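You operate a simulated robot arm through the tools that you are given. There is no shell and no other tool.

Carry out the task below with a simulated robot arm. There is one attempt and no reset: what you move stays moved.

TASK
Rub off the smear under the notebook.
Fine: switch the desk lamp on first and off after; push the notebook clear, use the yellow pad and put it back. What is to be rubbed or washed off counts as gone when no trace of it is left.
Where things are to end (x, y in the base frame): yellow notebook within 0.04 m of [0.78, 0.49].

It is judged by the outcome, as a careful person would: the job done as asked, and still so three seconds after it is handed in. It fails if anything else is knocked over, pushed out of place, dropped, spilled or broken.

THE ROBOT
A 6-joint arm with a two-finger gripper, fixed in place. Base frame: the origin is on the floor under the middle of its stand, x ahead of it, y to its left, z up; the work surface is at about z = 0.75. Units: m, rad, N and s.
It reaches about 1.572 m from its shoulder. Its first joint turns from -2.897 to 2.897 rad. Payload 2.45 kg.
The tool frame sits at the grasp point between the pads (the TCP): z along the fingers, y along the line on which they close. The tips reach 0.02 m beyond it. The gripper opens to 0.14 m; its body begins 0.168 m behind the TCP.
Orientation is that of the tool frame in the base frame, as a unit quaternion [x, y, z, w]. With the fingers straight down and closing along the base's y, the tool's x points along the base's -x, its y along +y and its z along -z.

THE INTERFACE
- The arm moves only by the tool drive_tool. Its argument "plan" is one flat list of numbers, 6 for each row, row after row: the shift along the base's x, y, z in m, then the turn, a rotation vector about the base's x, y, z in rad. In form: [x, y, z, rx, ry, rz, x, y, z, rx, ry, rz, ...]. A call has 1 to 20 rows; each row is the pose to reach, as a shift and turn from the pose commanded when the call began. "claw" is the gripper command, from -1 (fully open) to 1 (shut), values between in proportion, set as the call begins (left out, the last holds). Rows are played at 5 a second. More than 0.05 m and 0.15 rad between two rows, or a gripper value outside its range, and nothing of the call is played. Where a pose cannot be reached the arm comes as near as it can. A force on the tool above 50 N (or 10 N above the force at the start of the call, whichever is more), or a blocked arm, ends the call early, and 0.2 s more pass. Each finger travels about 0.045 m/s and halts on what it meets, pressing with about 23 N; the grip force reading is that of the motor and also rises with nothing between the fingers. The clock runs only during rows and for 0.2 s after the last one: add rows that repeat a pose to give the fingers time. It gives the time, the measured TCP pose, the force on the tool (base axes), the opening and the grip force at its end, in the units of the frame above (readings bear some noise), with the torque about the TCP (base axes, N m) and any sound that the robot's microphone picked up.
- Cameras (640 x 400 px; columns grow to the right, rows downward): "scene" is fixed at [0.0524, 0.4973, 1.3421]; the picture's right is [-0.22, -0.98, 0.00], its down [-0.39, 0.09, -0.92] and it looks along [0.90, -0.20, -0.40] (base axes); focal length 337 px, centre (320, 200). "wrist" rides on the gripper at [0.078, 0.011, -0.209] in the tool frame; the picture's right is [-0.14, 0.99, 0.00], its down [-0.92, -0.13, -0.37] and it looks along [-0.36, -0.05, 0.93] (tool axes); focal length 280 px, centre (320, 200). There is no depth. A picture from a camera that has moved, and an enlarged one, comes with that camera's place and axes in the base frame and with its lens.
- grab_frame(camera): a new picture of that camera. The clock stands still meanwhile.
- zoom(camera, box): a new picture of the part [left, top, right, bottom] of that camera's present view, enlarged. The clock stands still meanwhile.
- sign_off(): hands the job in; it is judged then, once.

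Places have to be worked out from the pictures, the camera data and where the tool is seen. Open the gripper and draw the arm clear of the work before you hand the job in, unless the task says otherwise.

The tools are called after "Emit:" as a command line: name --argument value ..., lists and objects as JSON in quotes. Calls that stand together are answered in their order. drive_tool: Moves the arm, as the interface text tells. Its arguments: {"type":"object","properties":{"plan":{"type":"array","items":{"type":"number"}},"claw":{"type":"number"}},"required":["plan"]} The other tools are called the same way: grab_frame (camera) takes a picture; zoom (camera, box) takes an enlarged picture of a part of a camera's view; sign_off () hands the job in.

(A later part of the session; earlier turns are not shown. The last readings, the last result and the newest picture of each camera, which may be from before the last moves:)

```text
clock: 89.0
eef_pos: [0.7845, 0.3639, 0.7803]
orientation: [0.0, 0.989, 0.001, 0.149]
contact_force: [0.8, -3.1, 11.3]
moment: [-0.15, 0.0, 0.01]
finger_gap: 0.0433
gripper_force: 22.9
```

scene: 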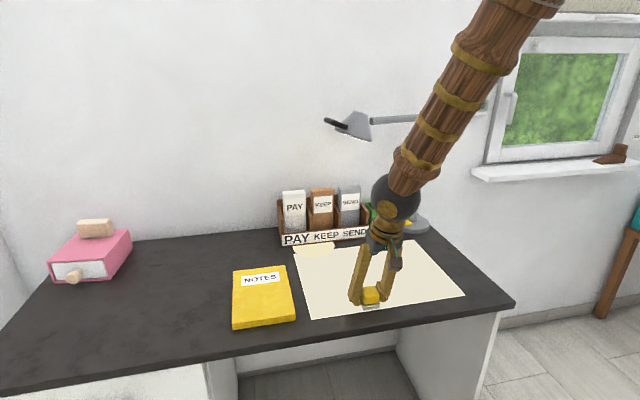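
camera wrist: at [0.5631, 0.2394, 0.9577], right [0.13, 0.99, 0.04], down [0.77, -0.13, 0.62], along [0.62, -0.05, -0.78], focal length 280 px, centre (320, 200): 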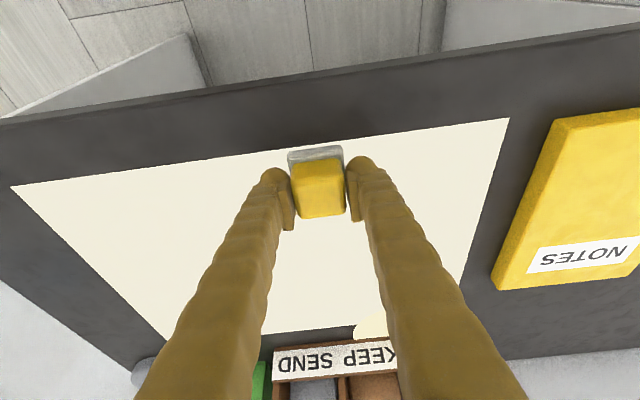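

Contact is 11 N. I'll continue at x ≈ 0.81 and 0.835.

Emit:
drive_tool --plan '[0.012, 0, -0.0002, 0, 0, 0, 0.025, 0, -0.0003, 0, 0, 0, 0.025, -0.027, -0.0003, 0, 0, 0, 0.025, -0.054, -0.0003, 0, 0, 0, 0.025, -0.081, -0.0003, 0, 0, 0, 0.025, -0.108, -0.0003, 0, 0, 0, 0.025, -0.134, -0.0003, 0, 0, 0]'

Emit:
drive_tool --plan '[0.012, 0, -0.0003, 0, 0, 0, 0.025, 0, -0.0004, 0, 0, 0, 0.025, 0.027, -0.0004, 0, 0, 0, 0.025, 0.054, -0.0004, 0, 0, 0, 0.025, 0.081, -0.0004, 0, 0, 0, 0.025, 0.108, -0.0004, 0, 0, 0, 0.025, 0.134, -0.0004, 0, 0, 0]'

```text
clock: 90.6
eef_pos: [0.8086, 0.2309, 0.7786]
orientation: [-0.001, 0.989, 0.001, 0.149]
contact_force: [-0.7, 7.3, 21.2]
moment: [0.04, 0.11, -0.07]
finger_gap: 0.0429
gripper_force: 22.8
```

```text
clock: 92.2
eef_pos: [0.8339, 0.3651, 0.7765]
orientation: [0.0, 0.989, 0.002, 0.148]
contact_force: [1.6, -9.8, 23.1]
moment: [-0.16, 0.07, 0.05]
finger_gap: 0.043
gripper_force: 23.0
```

Good firm contact. I'll finish at x ≈ 0.86 and 0.885 without lowering further.

Emit:
drive_tool --plan '[0.012, 0, 0, 0, 0, 0, 0.025, 0, 0, 0, 0, 0, 0.025, -0.027, 0, 0, 0, 0, 0.025, -0.054, 0, 0, 0, 0, 0.025, -0.081, 0, 0, 0, 0, 0.025, -0.108, 0, 0, 0, 0, 0.025, -0.136, 0, 0, 0, 0]'

Emit:
drive_tool --plan '[0.012, 0, 0, 0, 0, 0, 0.025, 0, -0.0002, 0, 0, 0, 0.025, 0.027, -0.0002, 0, 0, 0, 0.025, 0.054, -0.0002, 0, 0, 0, 0.025, 0.081, -0.0002, 0, 0, 0, 0.025, 0.108, -0.0002, 0, 0, 0, 0.025, 0.134, -0.0002, 0, 0, 0]'

Emit:
grab_frame --camera "wrist"

Emit:
grab_frame --camera "scene"

```text
clock: 93.8
eef_pos: [0.8576, 0.2269, 0.7789]
orientation: [-0.002, 0.989, 0.002, 0.149]
contact_force: [0.9, 0.1, -0.9]
moment: [0.02, 0.0, 0.0]
finger_gap: 0.043
gripper_force: 23.1
```

```text
clock: 95.4
eef_pos: [0.8849, 0.3626, 0.7785]
orientation: [-0.002, 0.989, 0.0, 0.149]
contact_force: [-0.8, 0.1, -0.8]
moment: [0.03, -0.01, 0.03]
finger_gap: 0.0427
gripper_force: 23.1
```

```text
taken
camera wrist: at [0.7486, 0.3733, 0.9555], right [0.13, 0.99, 0.04], down [0.77, -0.13, 0.62], along [0.62, -0.05, -0.78], focal length 280 px, centre (320, 200)
```

wrist: 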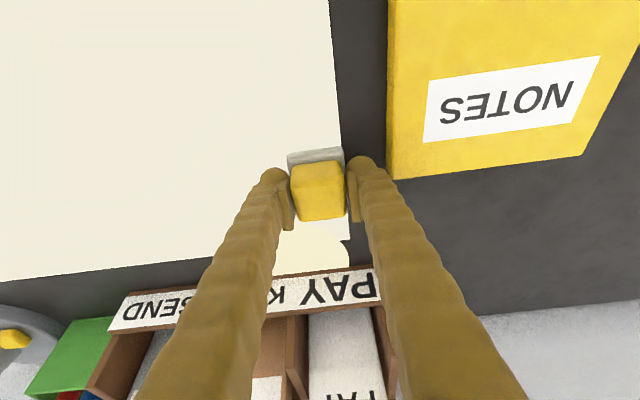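

```text
taken
```

scene: 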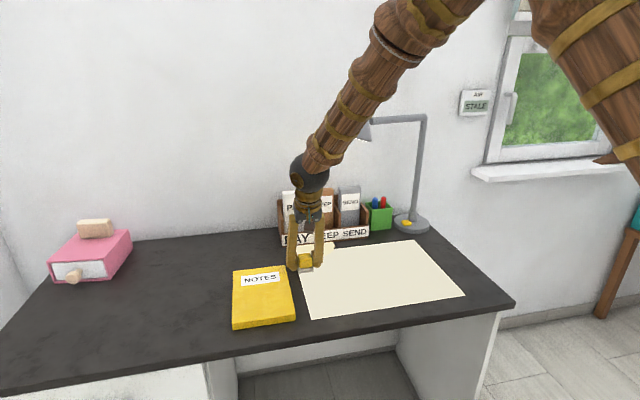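

Now I'll lift the pad and carry it back to its home at about [0.960, 0.223], hovering first to check its alignment before setting it down.

Emit:
drive_tool --plan '[0, -0.01, 0.015, 0, 0, 0, 0.015, -0.04, 0.02, 0, 0, 0, 0.03, -0.075, 0.02, 0, 0, 0, 0.05, -0.11, 0.02, 0, 0, 0, 0.075, -0.1395, 0.02, 0, 0, 0, 0.075, -0.1395, 0.008, 0, 0, 0, 0.075, -0.1395, 0.003, 0, 0, 0, 0.075, -0.1395, 0.003, 0, 0, 0]'

Emit:
zoom --camera "wrist" --box '[220, 80, 440, 260]'

Emit:
zoom --camera "scene" --box '[310, 200, 400, 260]'

```text
clock: 97.2
eef_pos: [0.9587, 0.2233, 0.7803]
orientation: [-0.001, 0.989, 0.0, 0.149]
contact_force: [0.6, -0.6, -0.2]
moment: [0.0, -0.03, 0.03]
finger_gap: 0.043
gripper_force: 22.6
```

```text
2.22 times, centred on (330, 170) of wrist
camera zoom: at [0.8233, 0.2329, 0.9567], right [0.13, 0.99, 0.04], down [0.77, -0.13, 0.62], along [0.62, -0.05, -0.78], focal length 623 px, centre (298, 267)
```

zoom: 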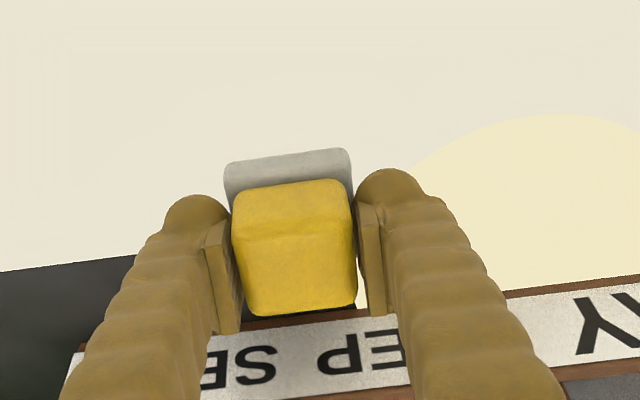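

```text
6.67 times, centred on (355, 230) of scene
camera zoom: at [0.0524, 0.4973, 1.3421], right [-0.22, -0.98, 0.0], down [-0.39, 0.09, -0.92], along [0.9, -0.2, -0.4], focal length 2248 px, centre (87, 0)
```

zoom: 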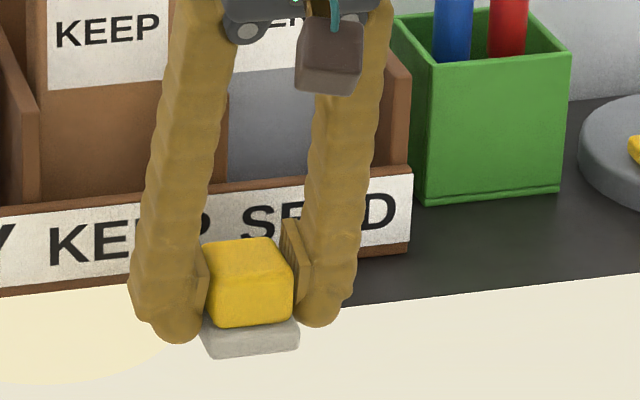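

The pad is aligned with its original spot to within about 1 mm and hovers roughly 3 mm up. I'll lower it until it touches.

Emit:
drive_tool --plan '[0, 0, -0.001, 0, 0, 0, 0, 0, -0.002, 0, 0, 0, 0, 0, -0.0025, 0, 0, 0]'

Emit:
drive_tool --plan '[0, 0, -0.0004, 0, 0, 0, 0, 0, -0.0008, 0, 0, 0]'

```text
clock: 98.0
eef_pos: [0.9602, 0.2226, 0.7784]
orientation: [-0.001, 0.989, 0.001, 0.149]
contact_force: [0.6, 0.6, 0.6]
moment: [0.02, 0.0, 0.0]
finger_gap: 0.0429
gripper_force: 22.9
```

```text
clock: 98.6
eef_pos: [0.9592, 0.2249, 0.7771]
orientation: [-0.001, 0.989, 0.001, 0.149]
contact_force: [0.4, 1.0, 0.1]
moment: [-0.03, -0.04, 0.01]
finger_gap: 0.0429
gripper_force: 23.4
```

No contact felt yet, so I'll lower a bit more.

Emit:
drive_tool --plan '[0, 0, -0.0004, 0, 0, 0, 0, 0, -0.0007, 0, 0, 0]'

Emit:
drive_tool --plan '[0, 0, -0.0004, 0, 0, 0, 0, 0, -0.0007, 0, 0, 0]'

Emit:
zoom --camera "scene" --box '[310, 200, 400, 260]'

```text
clock: 99.2
eef_pos: [0.9587, 0.2236, 0.7765]
orientation: [-0.001, 0.989, 0.002, 0.149]
contact_force: [-1.0, -0.4, 0.0]
moment: [-0.05, 0.01, 0.01]
finger_gap: 0.043
gripper_force: 23.0
```

```text
clock: 99.8
eef_pos: [0.9604, 0.2231, 0.7771]
orientation: [-0.002, 0.989, 0.002, 0.149]
contact_force: [0.9, -1.4, 2.0]
moment: [-0.1, -0.04, 0.01]
finger_gap: 0.0429
gripper_force: 23.1
```

```text
6.67 times, centred on (355, 230) of scene
camera zoom: at [0.0524, 0.4973, 1.3421], right [-0.22, -0.98, 0.0], down [-0.39, 0.09, -0.92], along [0.9, -0.2, -0.4], focal length 2248 px, centre (87, 0)
```

zoom: 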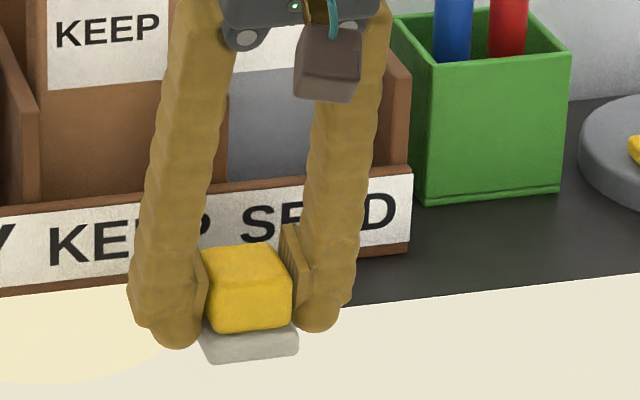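

It touches at 2 N, and its picture position matches the original. I'll release and withdraw straight up along the fingers.

Emit:
drive_tool --plan '[0, 0, 0, 0, 0, 0, 0, 0, 0, 0, 0, 0, 0, 0, 0, 0, 0, 0, 0, 0, 0, 0, 0, 0]' --claw -0.1

Emit:
drive_tool --plan '[-0.005, 0, 0.02, 0, 0, 0, -0.015, 0, 0.05, 0, 0, 0, -0.03, 0, 0.09, 0, 0, 0, -0.06, 0, 0.12, 0, 0, 0, -0.1, 0, 0.14, 0, 0, 0]'

Emit:
grab_frame --camera "scene"

Emit:
zoom --camera "scene" --box '[280, 220, 376, 280]'

Emit:
grab_frame --camera "wrist"

```text
clock: 100.8
eef_pos: [0.9604, 0.2227, 0.7769]
orientation: [-0.001, 0.989, 0.002, 0.149]
contact_force: [0.1, -0.8, 0.0]
moment: [0.02, -0.02, 0.02]
finger_gap: 0.077
gripper_force: 0.1
```

```text
clock: 102.0
eef_pos: [0.8584, 0.2253, 0.9172]
orientation: [0.0, 0.989, 0.001, 0.148]
contact_force: [0.8, -0.2, -0.4]
moment: [0.01, 0.02, 0.01]
finger_gap: 0.077
gripper_force: 0.0
```

```text
taken
```

scene: 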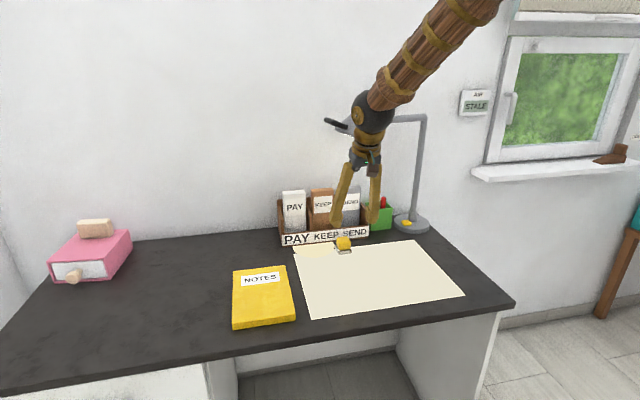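

```text
6.67 times, centred on (328, 250) of scene
camera zoom: at [0.0524, 0.4973, 1.3421], right [-0.22, -0.98, 0.0], down [-0.39, 0.09, -0.92], along [0.9, -0.2, -0.4], focal length 2248 px, centre (267, -133)
```

zoom: 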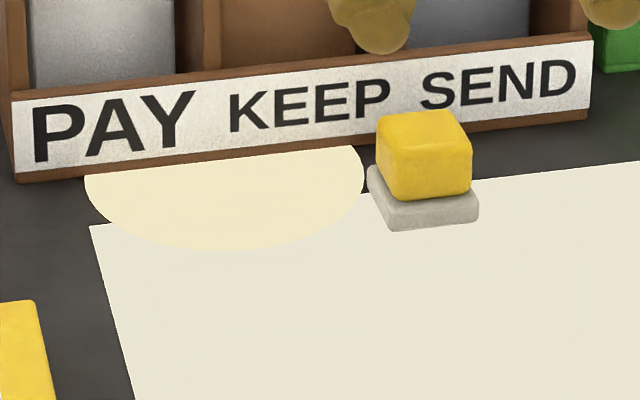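

```text
taken
camera wrist: at [0.7221, 0.235, 1.0958], right [0.13, 0.99, 0.04], down [0.77, -0.13, 0.62], along [0.62, -0.05, -0.78], focal length 280 px, centre (320, 200)
```

wrist: 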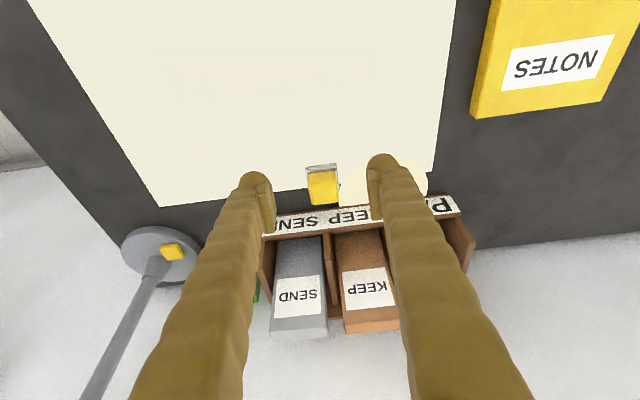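

The pad is back in place, looking the same as at the start. Next I'd like to confirm the smear is gone. The light pool doesn't fall on that area, so I'll take a closer look at the lamp head to understand it.

Emit:
drive_tool --plan '[-0.035, 0.004, 0.025, 0, -0.07, 0, -0.07, 0.008, 0.05, 0, -0.14, 0, -0.105, 0.012, 0.075, 0, -0.21, 0, -0.14, 0.016, 0.1, 0, -0.29, 0, -0.17, 0.02, 0.12, 0, -0.37, 0, -0.198, 0.025, 0.133, 0, -0.45, 0, -0.198, 0.025, 0.133, 0, -0.45, 0]' --claw -1

Emit:
grab_frame --camera "wrist"

Emit:
zoom --camera "scene" --box '[315, 95, 435, 170]'

```text
clock: 103.6
eef_pos: [0.662, 0.2466, 1.0511]
orientation: [-0.001, 0.931, 0.001, 0.366]
contact_force: [-0.5, 0.5, -0.6]
moment: [-0.03, -0.01, 0.01]
finger_gap: 0.1401
gripper_force: 0.2
```

```text
taken
camera wrist: at [0.4619, 0.258, 1.1507], right [0.1, 0.99, 0.1], down [0.42, -0.13, 0.9], along [0.9, -0.05, -0.43], focal length 280 px, centre (320, 200)
```

wrist: 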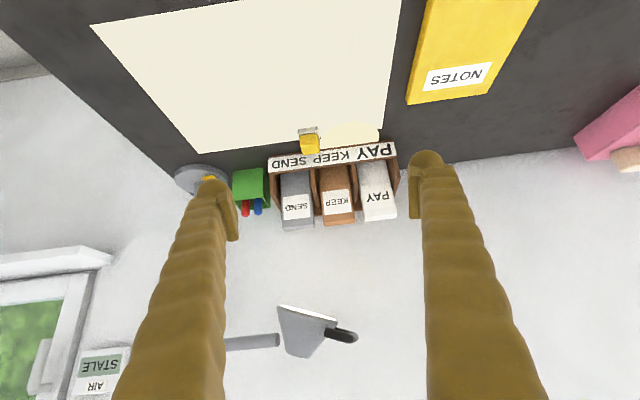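

```text
5.33 times, centred on (375, 132) of scene
camera zoom: at [0.0524, 0.4973, 1.3421], right [-0.22, -0.98, 0.0], down [-0.39, 0.09, -0.92], along [0.9, -0.2, -0.4], focal length 1798 px, centre (27, 560)
```

zoom: 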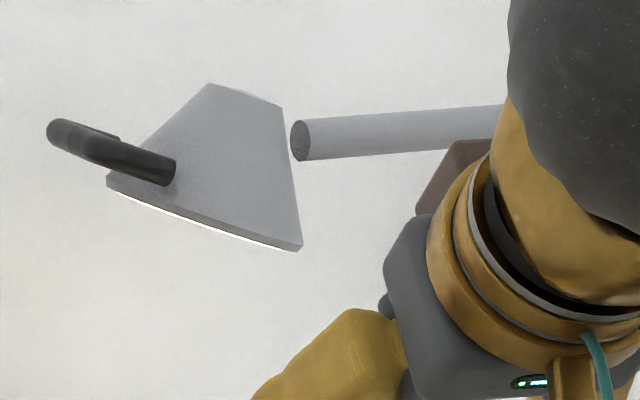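

I'll retake the same zooms of the rubbed area as before, to compare for any faint trace.

Emit:
zoom --camera "scene" --box '[294, 245, 374, 295]'

Emit:
zoom --camera "scene" --box '[300, 270, 380, 320]'

Emit:
zoom --camera "wrist" --box '[200, 10, 420, 150]'

Emit:
zoom --camera "wrist" --box '[260, 290, 380, 370]'

```text
8.00 times, centred on (334, 270) of scene
camera zoom: at [0.0524, 0.4973, 1.3421], right [-0.22, -0.98, 0.0], down [-0.39, 0.09, -0.92], along [0.9, -0.2, -0.4], focal length 2697 px, centre (208, -360)
```

zoom: 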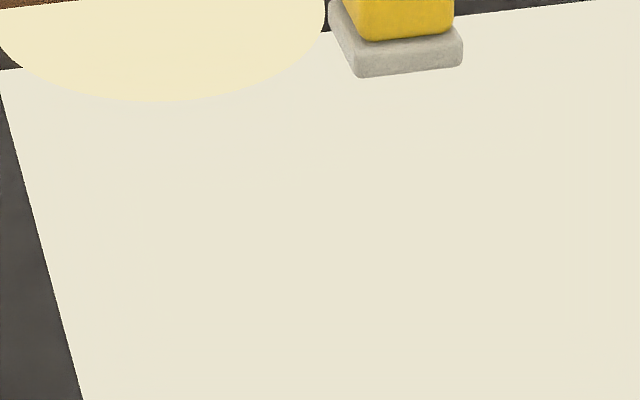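

```text
8.00 times, centred on (340, 295) of scene
camera zoom: at [0.0524, 0.4973, 1.3421], right [-0.22, -0.98, 0.0], down [-0.39, 0.09, -0.92], along [0.9, -0.2, -0.4], focal length 2697 px, centre (160, -560)
```

zoom: 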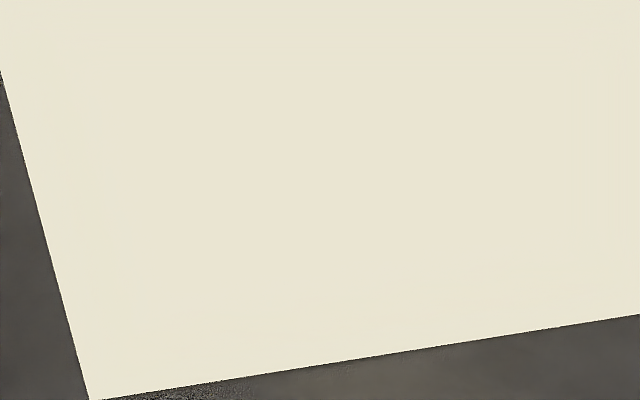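

```text
2.86 times, centred on (310, 80) of wrist
camera zoom: at [0.4619, 0.258, 1.1507], right [0.1, 0.99, 0.1], down [0.42, -0.13, 0.9], along [0.9, -0.05, -0.43], focal length 801 px, centre (349, 543)
```

zoom: 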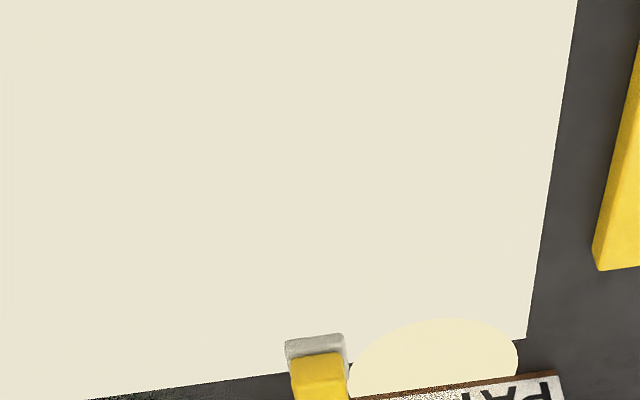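

```text
5.00 times, centred on (320, 330) of wrist
camera zoom: at [0.4619, 0.258, 1.1507], right [0.1, 0.99, 0.1], down [0.42, -0.13, 0.9], along [0.9, -0.05, -0.43], focal length 1402 px, centre (320, -450)
```

zoom: 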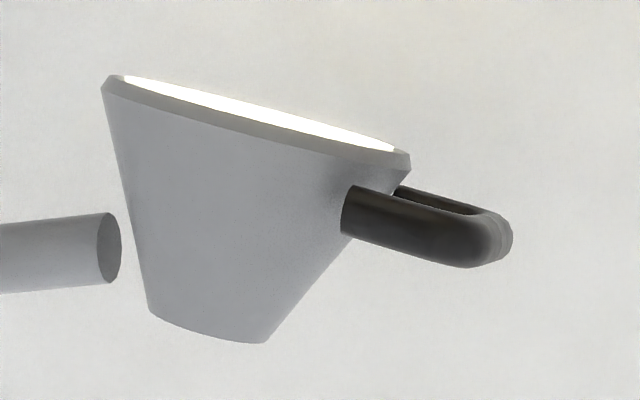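

No trace shows anywhere, but I also never saw the smear, because the light pool doesn't reach that spot. The lamp head has a clear U-shaped handle (about x 0.985–1.06, y up to 0.268, z ≈ 1.155) that looks made for aiming. I'll bring the hand upright and high, away from everything, to prepare a very gentle test of it.

Emit:
drive_tool --plan '[0.006, 0.01, 0.03, 0, 0.13, 0, 0.012, 0.02, 0.06, 0, 0.25, 0, 0.018, 0.03, 0.09, 0, 0.38, 0, 0.025, 0.04, 0.12, 0, 0.5, 0, 0.03, 0.05, 0.14, 0, 0.63, 0, 0.038, 0.053, 0.149, 0, 0.75, 0, 0.038, 0.053, 0.149, 0, 0.75, 0]'

Emit:
grab_frame --camera "scene"

```text
clock: 105.2
eef_pos: [0.7012, 0.3013, 1.1968]
orientation: [-0.001, 1.0, 0.002, -0.002]
contact_force: [-0.8, 0.2, 0.3]
moment: [-0.01, 0.04, 0.01]
finger_gap: 0.14
gripper_force: 0.1
```

```text
taken
```

scene: 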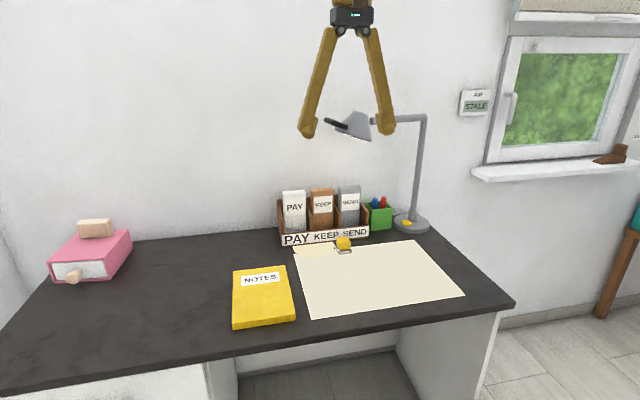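

The hand is vertical with no problems. Next I'll yaw -90° while rising, so the open fingers can straddle the handle along x.

Emit:
drive_tool --plan '[0.005, 0, 0.01, 0, 0, -0.131, 0.01, 0, 0.02, 0, 0, -0.262, 0.015, 0, 0.03, 0, 0, -0.393, 0.02, 0, 0.04, 0, 0, -0.524, 0.025, 0, 0.05, 0, 0, -0.655, 0.03, 0, 0.06, 0, 0, -0.785, 0.035, 0, 0.07, 0, 0, -0.916, 0.04, 0, 0.08, 0, 0, -1.047, 0.045, 0, 0.09, 0, 0, -1.178, 0.05, 0, 0.1, 0, 0, -1.309, 0.055, 0, 0.11, 0, 0, -1.44, 0.06, 0, 0.12, 0, 0, -1.571, 0.06, 0, 0.12, 0, 0, -1.571]'

Emit:
grab_frame --camera "wrist"

```text
clock: 108.0
eef_pos: [0.7595, 0.3024, 1.3185]
orientation: [0.707, 0.707, 0.002, 0.0]
contact_force: [-0.6, 0.4, 0.3]
moment: [-0.01, -0.02, 0.0]
finger_gap: 0.1401
gripper_force: 0.1
```

```text
taken
camera wrist: at [0.7694, 0.3796, 1.5275], right [0.99, -0.14, 0.0], down [-0.13, -0.92, 0.37], along [-0.05, -0.36, -0.93], focal length 280 px, centre (320, 200)
```

wrist: 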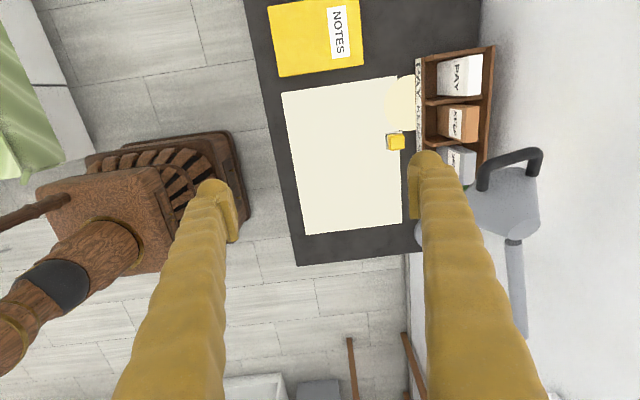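

From above the lamp head is clear: the U handle is on its +y side, and the arm tube comes in from -y. I'll zoom in for exact geometry.

Emit:
zoom --camera "wrist" --box '[440, 130, 580, 260]'

Emit:
zoom --camera "wrist" --box '[270, 60, 430, 240]'

```text
3.08 times, centred on (510, 195) of wrist
camera zoom: at [0.7694, 0.3796, 1.5275], right [0.99, -0.14, 0.0], down [-0.13, -0.92, 0.37], along [-0.05, -0.36, -0.93], focal length 863 px, centre (-265, 215)
```

zoom: 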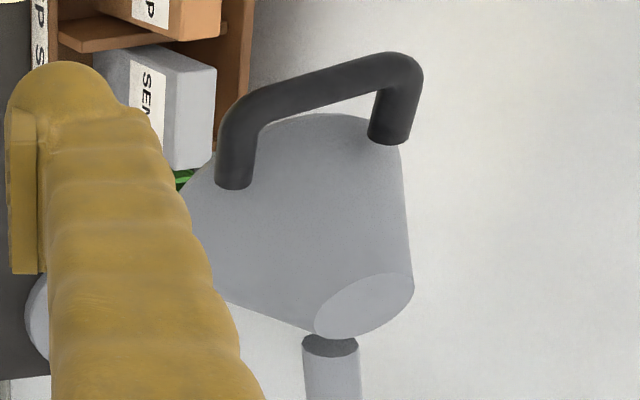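

```text
2.22 times, centred on (350, 150) of wrist
camera zoom: at [0.7694, 0.3796, 1.5275], right [0.99, -0.14, 0.0], down [-0.13, -0.92, 0.37], along [-0.05, -0.36, -0.93], focal length 623 px, centre (253, 311)
```

zoom: 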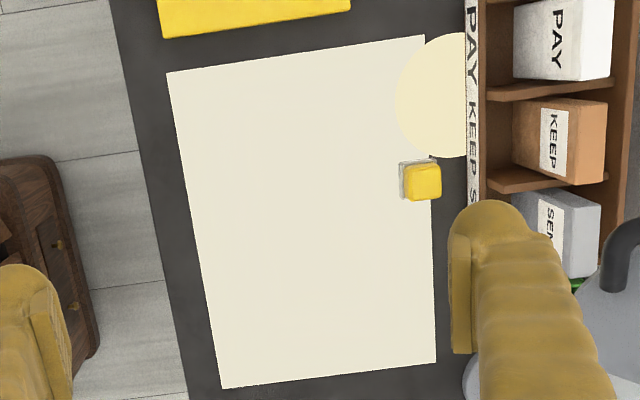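

The handle's outer width spans about x 0.96–1.045 at y ≈ 0.25–0.265, so open fingers (0.14 m) can straddle it without touching. I'll move above it and then down around it.

Emit:
drive_tool --plan '[0.035, -0.005, 0, 0, 0, 0, 0.07, -0.01, 0, 0, 0, 0, 0.105, -0.015, 0, 0, 0, 0, 0.14, -0.02, 0, 0, 0, 0, 0.175, -0.03, 0, 0, 0, 0, 0.21, -0.04, 0, 0, 0, 0, 0.2455, -0.05, -0.01, 0, 0, 0, 0.2455, -0.05, -0.03, 0, 0, 0, 0.2455, -0.05, -0.06, 0, 0, 0, 0.2455, -0.05, -0.06, 0, 0, 0]'

Emit:
grab_frame --camera "wrist"

Emit:
grab_frame --camera "scene"

```text
clock: 110.2
eef_pos: [1.0034, 0.251, 1.2572]
orientation: [0.707, 0.707, 0.002, 0.001]
contact_force: [0.3, -0.4, -0.1]
moment: [0.0, 0.0, 0.01]
finger_gap: 0.14
gripper_force: 0.1
```

```text
taken
camera wrist: at [1.0136, 0.3294, 1.467], right [0.99, -0.14, 0.0], down [-0.13, -0.92, 0.37], along [-0.05, -0.36, -0.93], focal length 280 px, centre (320, 200)
```

wrist: 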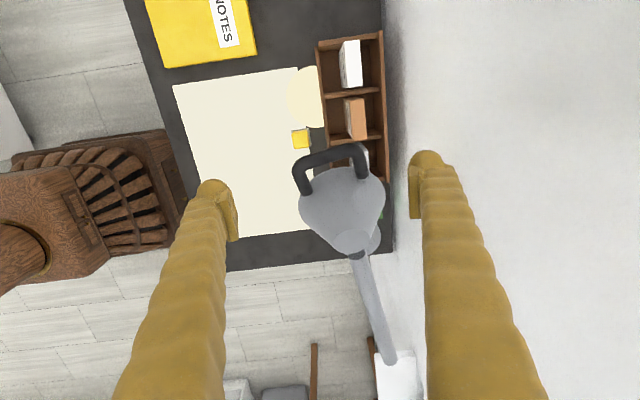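

```text
taken
```

scene: 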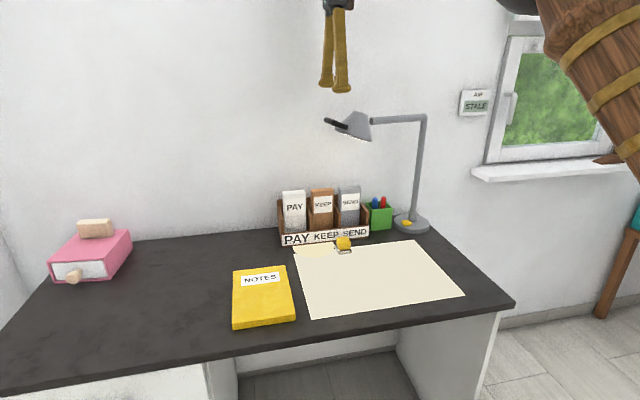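

The handle spans x ≈ 0.972–1.059 here, so I'll recentre at x = 1.014 and go down around it with the fingers wide open.

Emit:
drive_tool --plan '[0.011, -0.001, -0.01, 0, 0, 0, 0.011, -0.001, -0.035, 0, 0, 0, 0.011, -0.001, -0.06, 0, 0, 0, 0.011, -0.001, -0.08, 0, 0, 0, 0.011, -0.001, -0.09, 0, 0, 0, 0.011, -0.001, -0.09, 0, 0, 0]'

Emit:
grab_frame --camera "wrist"

Emit:
zoom --camera "scene" --box '[290, 60, 440, 160]'

```text
clock: 111.6
eef_pos: [1.0152, 0.25, 1.1682]
orientation: [0.707, 0.707, 0.002, 0.001]
contact_force: [-1.1, 0.1, -0.4]
moment: [0.0, -0.01, -0.01]
finger_gap: 0.1399
gripper_force: 0.1
```

```text
taken
camera wrist: at [1.025, 0.3273, 1.3781], right [0.99, -0.14, 0.0], down [-0.13, -0.92, 0.37], along [-0.05, -0.36, -0.93], focal length 280 px, centre (320, 200)
```

wrist: 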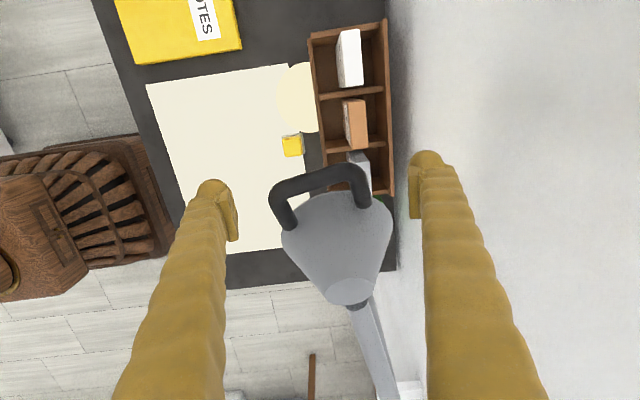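

```text
4.00 times, centred on (365, 110) of scene
camera zoom: at [0.0524, 0.4973, 1.3421], right [-0.22, -0.98, 0.0], down [-0.39, 0.09, -0.92], along [0.9, -0.2, -0.4], focal length 1348 px, centre (140, 560)
```

zoom: 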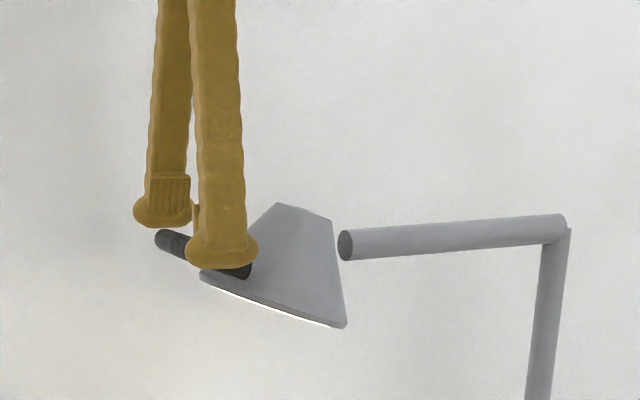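

The handle sits slightly below my fingertips in this view. I'll lower another 25 mm so the fingers flank it properly.

Emit:
drive_tool --plan '[0, 0.003, -0.008, 0, 0, 0, 0, 0.005, -0.016, 0, 0, 0, 0, 0.006, -0.025, 0, 0, 0, 0, 0.006, -0.025, 0, 0, 0]'

Emit:
grab_frame --camera "wrist"

Emit:
zoom --camera "scene" --box '[290, 60, 440, 160]'

```text
clock: 112.6
eef_pos: [1.0174, 0.2554, 1.1432]
orientation: [0.707, 0.707, 0.002, 0.001]
contact_force: [1.0, 0.1, 0.1]
moment: [-0.01, 0.0, -0.01]
finger_gap: 0.1399
gripper_force: 0.0
```

```text
taken
camera wrist: at [1.0258, 0.3336, 1.353], right [0.99, -0.14, 0.0], down [-0.13, -0.92, 0.37], along [-0.05, -0.36, -0.93], focal length 280 px, centre (320, 200)
```

wrist: 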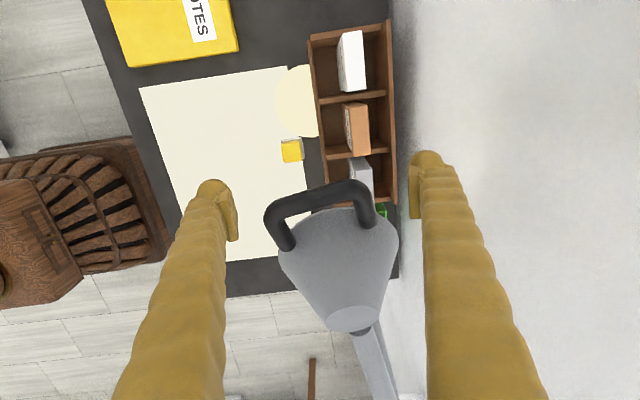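

```text
4.00 times, centred on (365, 110) of scene
camera zoom: at [0.0524, 0.4973, 1.3421], right [-0.22, -0.98, 0.0], down [-0.39, 0.09, -0.92], along [0.9, -0.2, -0.4], focal length 1348 px, centre (140, 560)
```

zoom: 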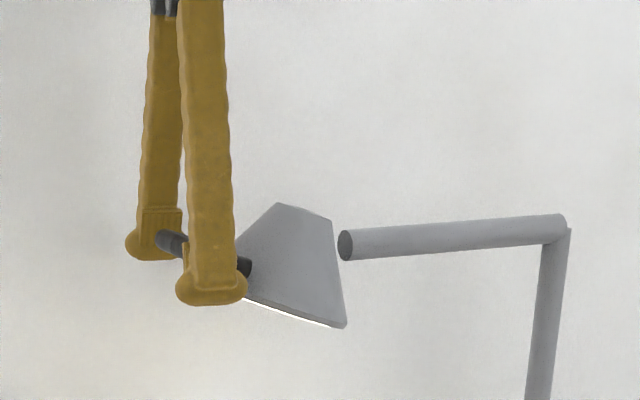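

The handle is now between the fingers at mid-height. I'll narrow the gap to about 0.105 m (still not touching), then ease -x a centimetre or so and read the force.

Emit:
drive_tool --plan '[0, 0, 0, 0, 0, 0, 0, 0, 0, 0, 0, 0, 0, 0, 0, 0, 0, 0]' --claw -0.5

Emit:
drive_tool --plan '[-0.002, 0, 0, 0, 0, 0, -0.004, 0, 0, 0, 0, 0, -0.006, 0, 0, 0, 0, 0, -0.008, 0, 0, 0, 0, 0, -0.01, 0, 0, 0, 0, 0]'

Emit:
grab_frame --camera "wrist"

```text
clock: 113.4
eef_pos: [1.0155, 0.2554, 1.1458]
orientation: [0.707, 0.708, 0.002, 0.0]
contact_force: [0.9, -0.5, 0.7]
moment: [-0.01, -0.01, 0.02]
finger_gap: 0.1049
gripper_force: 0.1
```

```text
clock: 114.6
eef_pos: [1.0065, 0.2559, 1.1432]
orientation: [0.707, 0.707, 0.001, 0.0]
contact_force: [0.1, 1.5, 0.8]
moment: [0.0, 0.0, -0.03]
finger_gap: 0.1051
gripper_force: 0.1
```

```text
taken
camera wrist: at [1.0163, 0.334, 1.3525], right [0.99, -0.14, 0.0], down [-0.13, -0.92, 0.37], along [-0.05, -0.36, -0.93], focal length 280 px, centre (320, 200)
```

wrist: 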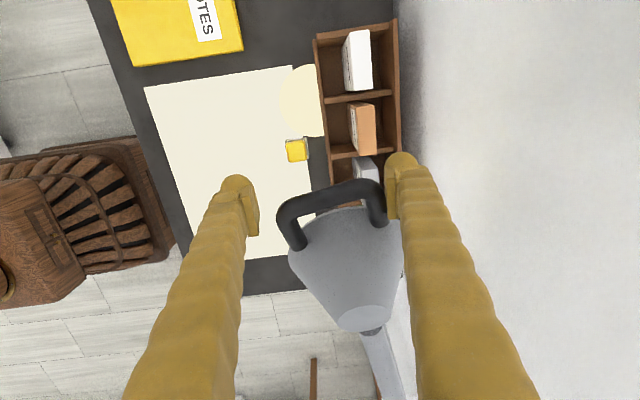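

The far finger is just about touching the handle. I'll nudge another 6 mm in -x and check the force and the light pool.

Emit:
drive_tool --plan '[-0.0015, 0, 0, 0, 0, 0, -0.003, 0, 0, 0, 0, 0]'

Emit:
drive_tool --plan '[-0.0015, 0, 0, 0, 0, 0, -0.003, 0, 0, 0, 0, 0]'

Emit:
grab_frame --camera "wrist"

Emit:
zoom --camera "scene" --box '[280, 100, 440, 260]'

```text
clock: 115.2
eef_pos: [1.0043, 0.2569, 1.144]
orientation: [0.707, 0.707, 0.002, 0.0]
contact_force: [0.8, -0.6, 0.0]
moment: [-0.01, 0.0, 0.01]
finger_gap: 0.1054
gripper_force: 0.1
```

```text
clock: 115.8
eef_pos: [1.0011, 0.256, 1.1433]
orientation: [0.707, 0.707, 0.002, 0.001]
contact_force: [-0.1, -0.1, 0.2]
moment: [-0.02, -0.03, -0.03]
finger_gap: 0.1058
gripper_force: 0.6
```

```text
taken
camera wrist: at [1.0097, 0.3336, 1.3524], right [0.99, -0.14, 0.0], down [-0.13, -0.92, 0.37], along [-0.05, -0.36, -0.93], focal length 280 px, centre (320, 200)
```

wrist: 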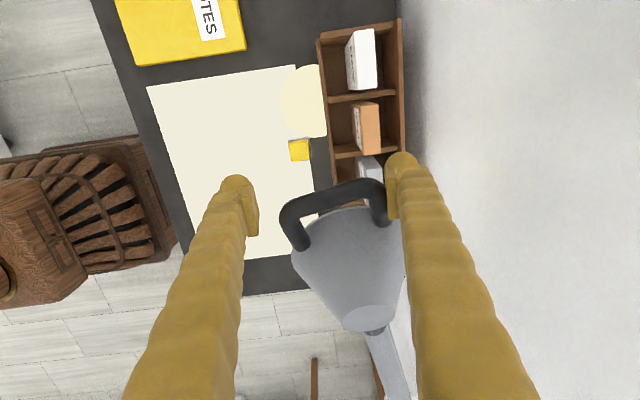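

```text
2.50 times, centred on (360, 180) of scene
camera zoom: at [0.0524, 0.4973, 1.3421], right [-0.22, -0.98, 0.0], down [-0.39, 0.09, -0.92], along [0.9, -0.2, -0.4], focal length 843 px, centre (220, 250)
```

zoom: 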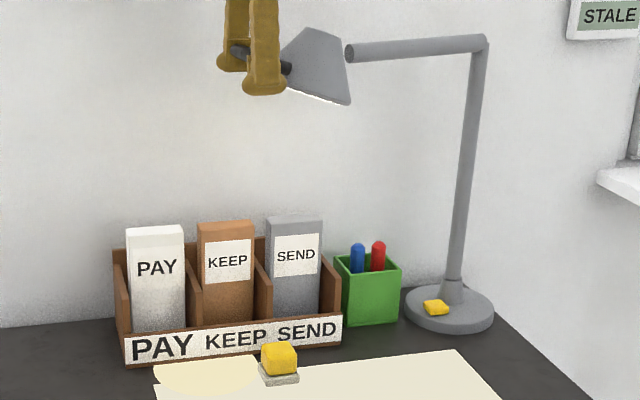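

The handle is moving with the finger at almost no force, so the head does turn freely. I'll ease another 2 cm and watch the pool.

Emit:
drive_tool --plan '[-0.003, 0, 0, 0, 0, 0, -0.006, 0, 0, 0, 0, 0, -0.009, 0, 0, 0, 0, 0, -0.012, 0, 0, 0, 0, 0, -0.016, 0, 0, 0, 0, 0, -0.02, 0, 0, 0, 0, 0]'

Emit:
grab_frame --camera "wrist"

Emit:
grab_frame --camera "scene"

Emit:
zoom --camera "scene" --box '[280, 100, 440, 260]'

```text
clock: 117.2
eef_pos: [0.9806, 0.2567, 1.1439]
orientation: [0.707, 0.707, 0.002, 0.001]
contact_force: [1.7, 0.2, 2.1]
moment: [0.02, -0.02, -0.01]
finger_gap: 0.1053
gripper_force: 0.4
```

```text
taken
camera wrist: at [0.9898, 0.3344, 1.353], right [0.99, -0.14, 0.0], down [-0.13, -0.92, 0.37], along [-0.05, -0.36, -0.93], focal length 280 px, centre (320, 200)
```

wrist: 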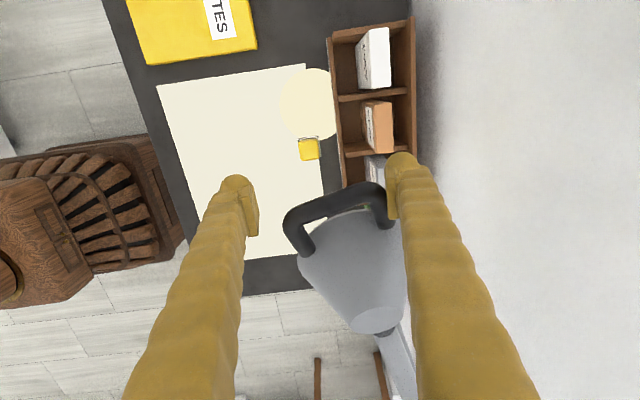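

```text
taken
```

scene: 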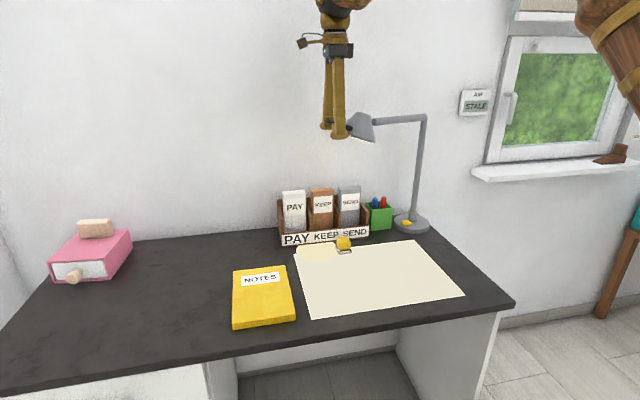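

```text
2.50 times, centred on (360, 180) of scene
camera zoom: at [0.0524, 0.4973, 1.3421], right [-0.22, -0.98, 0.0], down [-0.39, 0.09, -0.92], along [0.9, -0.2, -0.4], focal length 843 px, centre (220, 250)
```

zoom: 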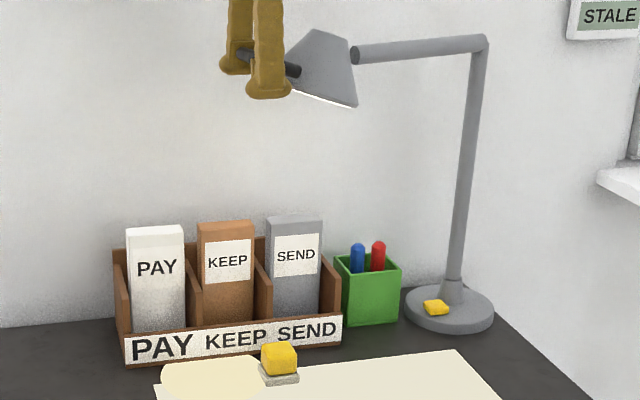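

The lamp arm pivots freely about its pole, the base stays put, and the pool moved toward the notebook's old place. I'll swing it further along its arc, about 0.2 rad, turning my hand with it.

Emit:
drive_tool --plan '[-0.0087, -0.003, 0, 0, 0, 0.025, -0.0173, -0.0059, 0, 0, 0, 0.05, -0.0258, -0.0092, 0, 0, 0, 0.075, -0.0342, -0.0126, 0, 0, 0, 0.1, -0.0425, -0.0164, 0, 0, 0, 0.125, -0.0507, -0.0202, 0, 0, 0, 0.15, -0.0588, -0.0244, 0, 0, 0, 0.175, -0.0668, -0.0286, 0, 0, 0, 0.2, -0.0668, -0.0286, 0, 0, 0, 0.2]'

Emit:
grab_frame --camera "wrist"

Emit:
grab_frame --camera "scene"

Emit:
zoom --camera "scene" --box '[270, 225, 430, 325]'

```text
clock: 119.2
eef_pos: [0.9133, 0.2268, 1.1451]
orientation: [0.632, 0.775, 0.001, 0.0]
contact_force: [0.1, -1.4, -0.1]
moment: [0.01, 0.01, -0.03]
finger_gap: 0.1048
gripper_force: 0.0
```

```text
taken
camera wrist: at [0.908, 0.3049, 1.3541], right [1.0, 0.06, 0.0], down [0.06, -0.93, 0.37], along [0.03, -0.37, -0.93], focal length 280 px, centre (320, 200)
```

wrist: 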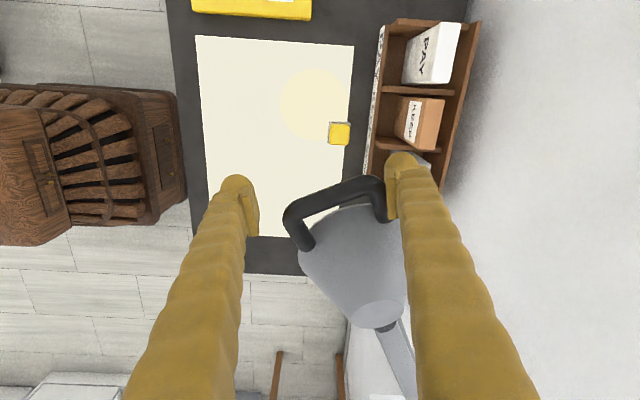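

```text
taken
```

scene: 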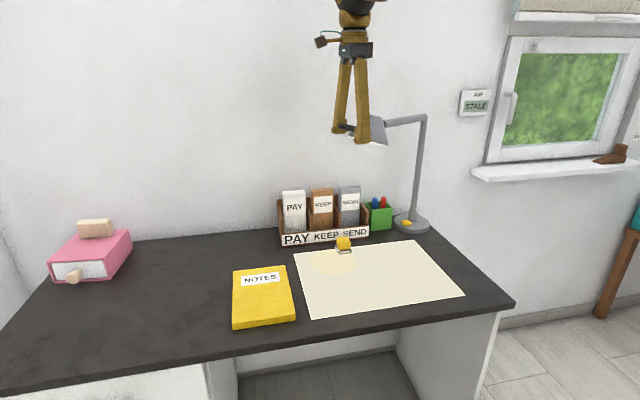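

```text
4.00 times, centred on (350, 275) of scene
camera zoom: at [0.0524, 0.4973, 1.3421], right [-0.22, -0.98, 0.0], down [-0.39, 0.09, -0.92], along [0.9, -0.2, -0.4], focal length 1348 px, centre (200, -100)
```

zoom: 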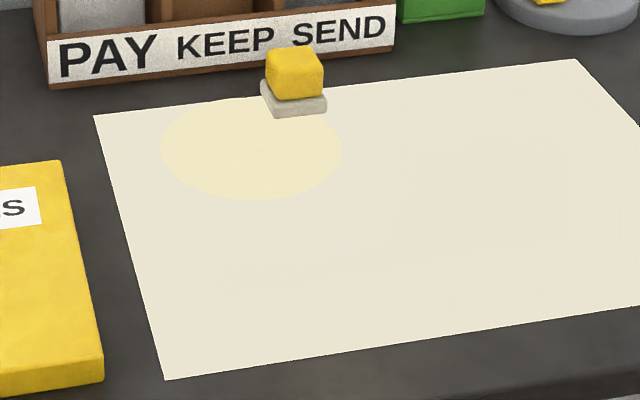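

The pool is now on the paper at about [0.903, 0.269], and the lit part is clean. I'll keep swinging to scan the rest of the rubbed area.

Emit:
drive_tool --plan '[-0.0079, -0.0046, 0, 0, 0, 0.025, -0.0157, -0.0092, 0, 0, 0, 0.05, -0.0234, -0.0142, 0, 0, 0, 0.075, -0.031, -0.0191, 0, 0, 0, 0.1, -0.0384, -0.0245, 0, 0, 0, 0.125, -0.0457, -0.0299, 0, 0, 0, 0.15, -0.0457, -0.0299, 0, 0, 0, 0.15]'

Emit:
zoom --camera "scene" --box '[270, 225, 430, 325]'

Emit:
grab_frame --camera "wrist"

```text
clock: 120.8
eef_pos: [0.8673, 0.1982, 1.1428]
orientation: [0.572, 0.82, 0.001, 0.0]
contact_force: [1.3, 1.3, 0.2]
moment: [-0.04, 0.02, -0.02]
finger_gap: 0.1055
gripper_force: 0.4
```

```text
4.00 times, centred on (350, 275) of scene
camera zoom: at [0.0524, 0.4973, 1.3421], right [-0.22, -0.98, 0.0], down [-0.39, 0.09, -0.92], along [0.9, -0.2, -0.4], focal length 1348 px, centre (200, -100)
```

zoom: 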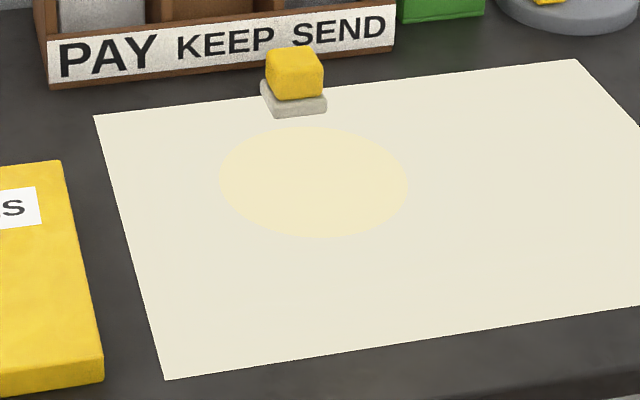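

```text
taken
camera wrist: at [0.8496, 0.2746, 1.3528], right [0.98, 0.21, 0.0], down [0.2, -0.91, 0.37], along [0.08, -0.36, -0.93], focal length 280 px, centre (320, 200)
```

wrist: 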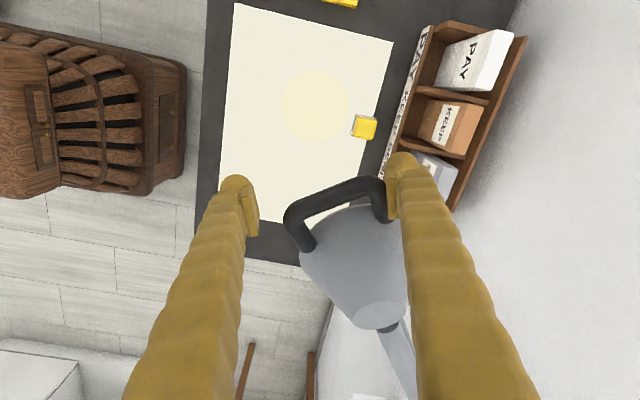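

The pool is at about [0.853, 0.234]. I'll zoom right into it to check for traces.

Emit:
zoom --camera "scene" --box '[318, 250, 382, 290]'

Emit:
zoom --camera "wrist" --box '[220, 0, 400, 190]'

```text
10.00 times, centred on (350, 270) of scene
camera zoom: at [0.0524, 0.4973, 1.3421], right [-0.22, -0.98, 0.0], down [-0.39, 0.09, -0.92], along [0.9, -0.2, -0.4], focal length 3371 px, centre (20, -500)
```

zoom: 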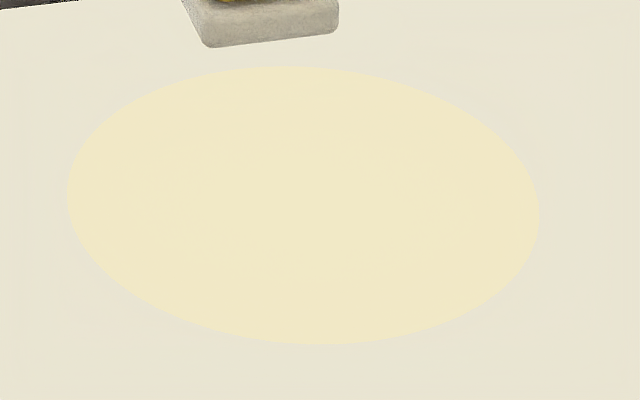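

```text
2.11 times, centred on (310, 95) of wrist
camera zoom: at [0.8496, 0.2746, 1.3528], right [0.98, 0.21, 0.0], down [0.2, -0.91, 0.37], along [0.08, -0.36, -0.93], focal length 590 px, centre (341, 421)
```

zoom: 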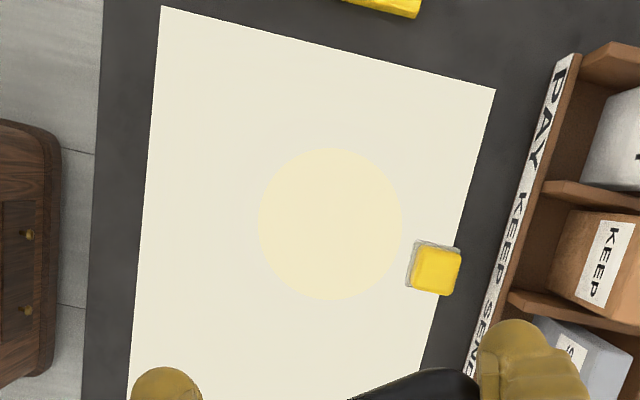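

The lit area is clean. I'll swing on another 0.15 rad to scan the remaining reachable strip.

Emit:
drive_tool --plan '[-0.0072, -0.0056, 0, 0, 0, 0.025, -0.0142, -0.0114, 0, 0, 0, 0.05, -0.021, -0.0174, 0, 0, 0, 0.075, -0.0277, -0.0235, 0, 0, 0, 0.1, -0.0342, -0.0298, 0, 0, 0, 0.125, -0.0406, -0.0362, 0, 0, 0, 0.15, -0.0406, -0.0362, 0, 0, 0, 0.15]'

Emit:
zoom --camera "scene" --box '[290, 235, 434, 325]'

Emit:
grab_frame --camera "scene"

```text
clock: 122.4
eef_pos: [0.8275, 0.1618, 1.1431]
orientation: [0.51, 0.86, 0.002, 0.0]
contact_force: [0.5, 0.7, -0.4]
moment: [-0.02, -0.02, 0.0]
finger_gap: 0.1055
gripper_force: 0.9
```

```text
4.44 times, centred on (362, 280) of scene
camera zoom: at [0.0524, 0.4973, 1.3421], right [-0.22, -0.98, 0.0], down [-0.39, 0.09, -0.92], along [0.9, -0.2, -0.4], focal length 1498 px, centre (133, -156)
```

zoom: 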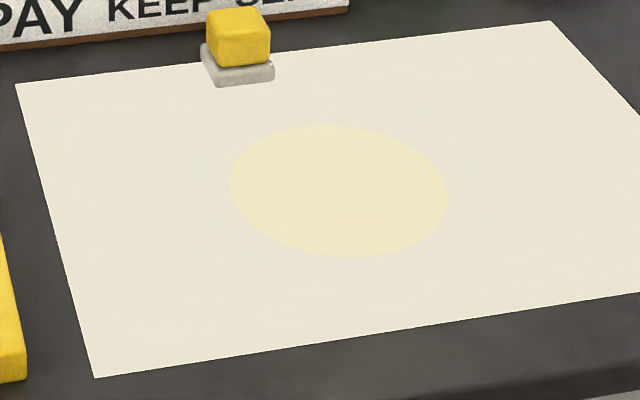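

```text
taken
```

scene: 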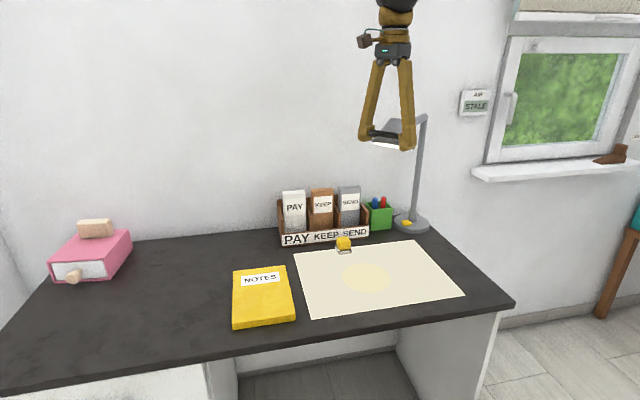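

This lit patch is clean too. The remaining part of the footprint lies a bit farther out than the pool reaches. I'll check how the handle sits between my fingers before deciding whether the head also tilts.

Emit:
grab_frame --camera "wrist"

Emit:
zoom --camera "scene" --box '[350, 60, 450, 240]'

Emit:
zoom --camera "scene" --box '[350, 105, 440, 165]'

```text
taken
camera wrist: at [0.7985, 0.235, 1.3531], right [0.93, 0.35, 0.0], down [0.33, -0.87, 0.37], along [0.13, -0.34, -0.93], focal length 280 px, centre (320, 200)
```

wrist: 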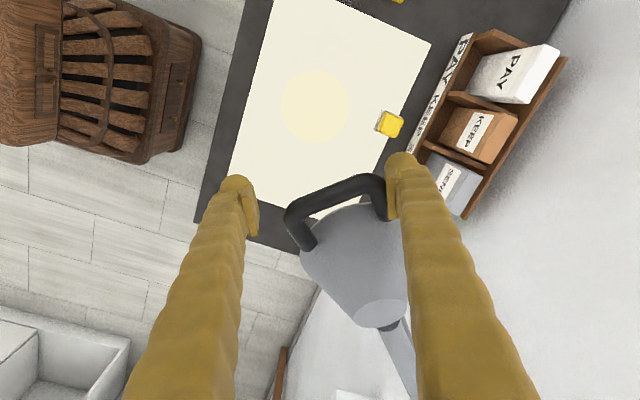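

```text
2.22 times, centred on (400, 150) of scene
camera zoom: at [0.0524, 0.4973, 1.3421], right [-0.22, -0.98, 0.0], down [-0.39, 0.09, -0.92], along [0.9, -0.2, -0.4], focal length 749 px, centre (142, 311)
```

zoom: 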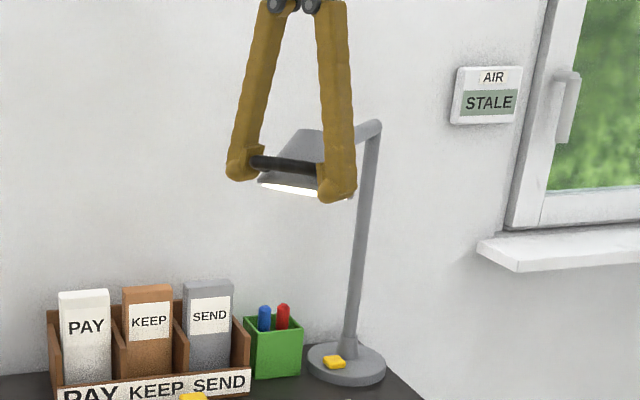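

```text
6.67 times, centred on (395, 135) of scene
camera zoom: at [0.0524, 0.4973, 1.3421], right [-0.22, -0.98, 0.0], down [-0.39, 0.09, -0.92], along [0.9, -0.2, -0.4], focal length 2248 px, centre (-180, 633)
```

zoom: 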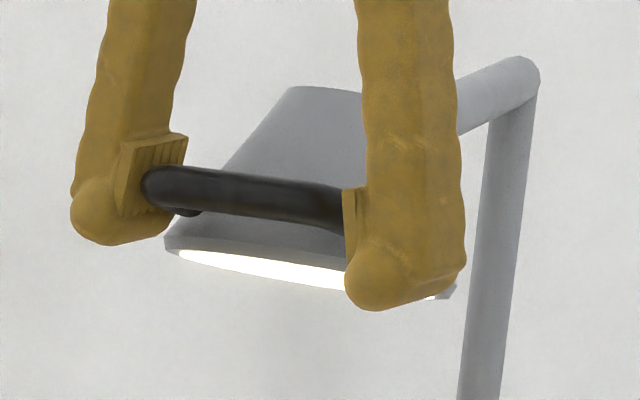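

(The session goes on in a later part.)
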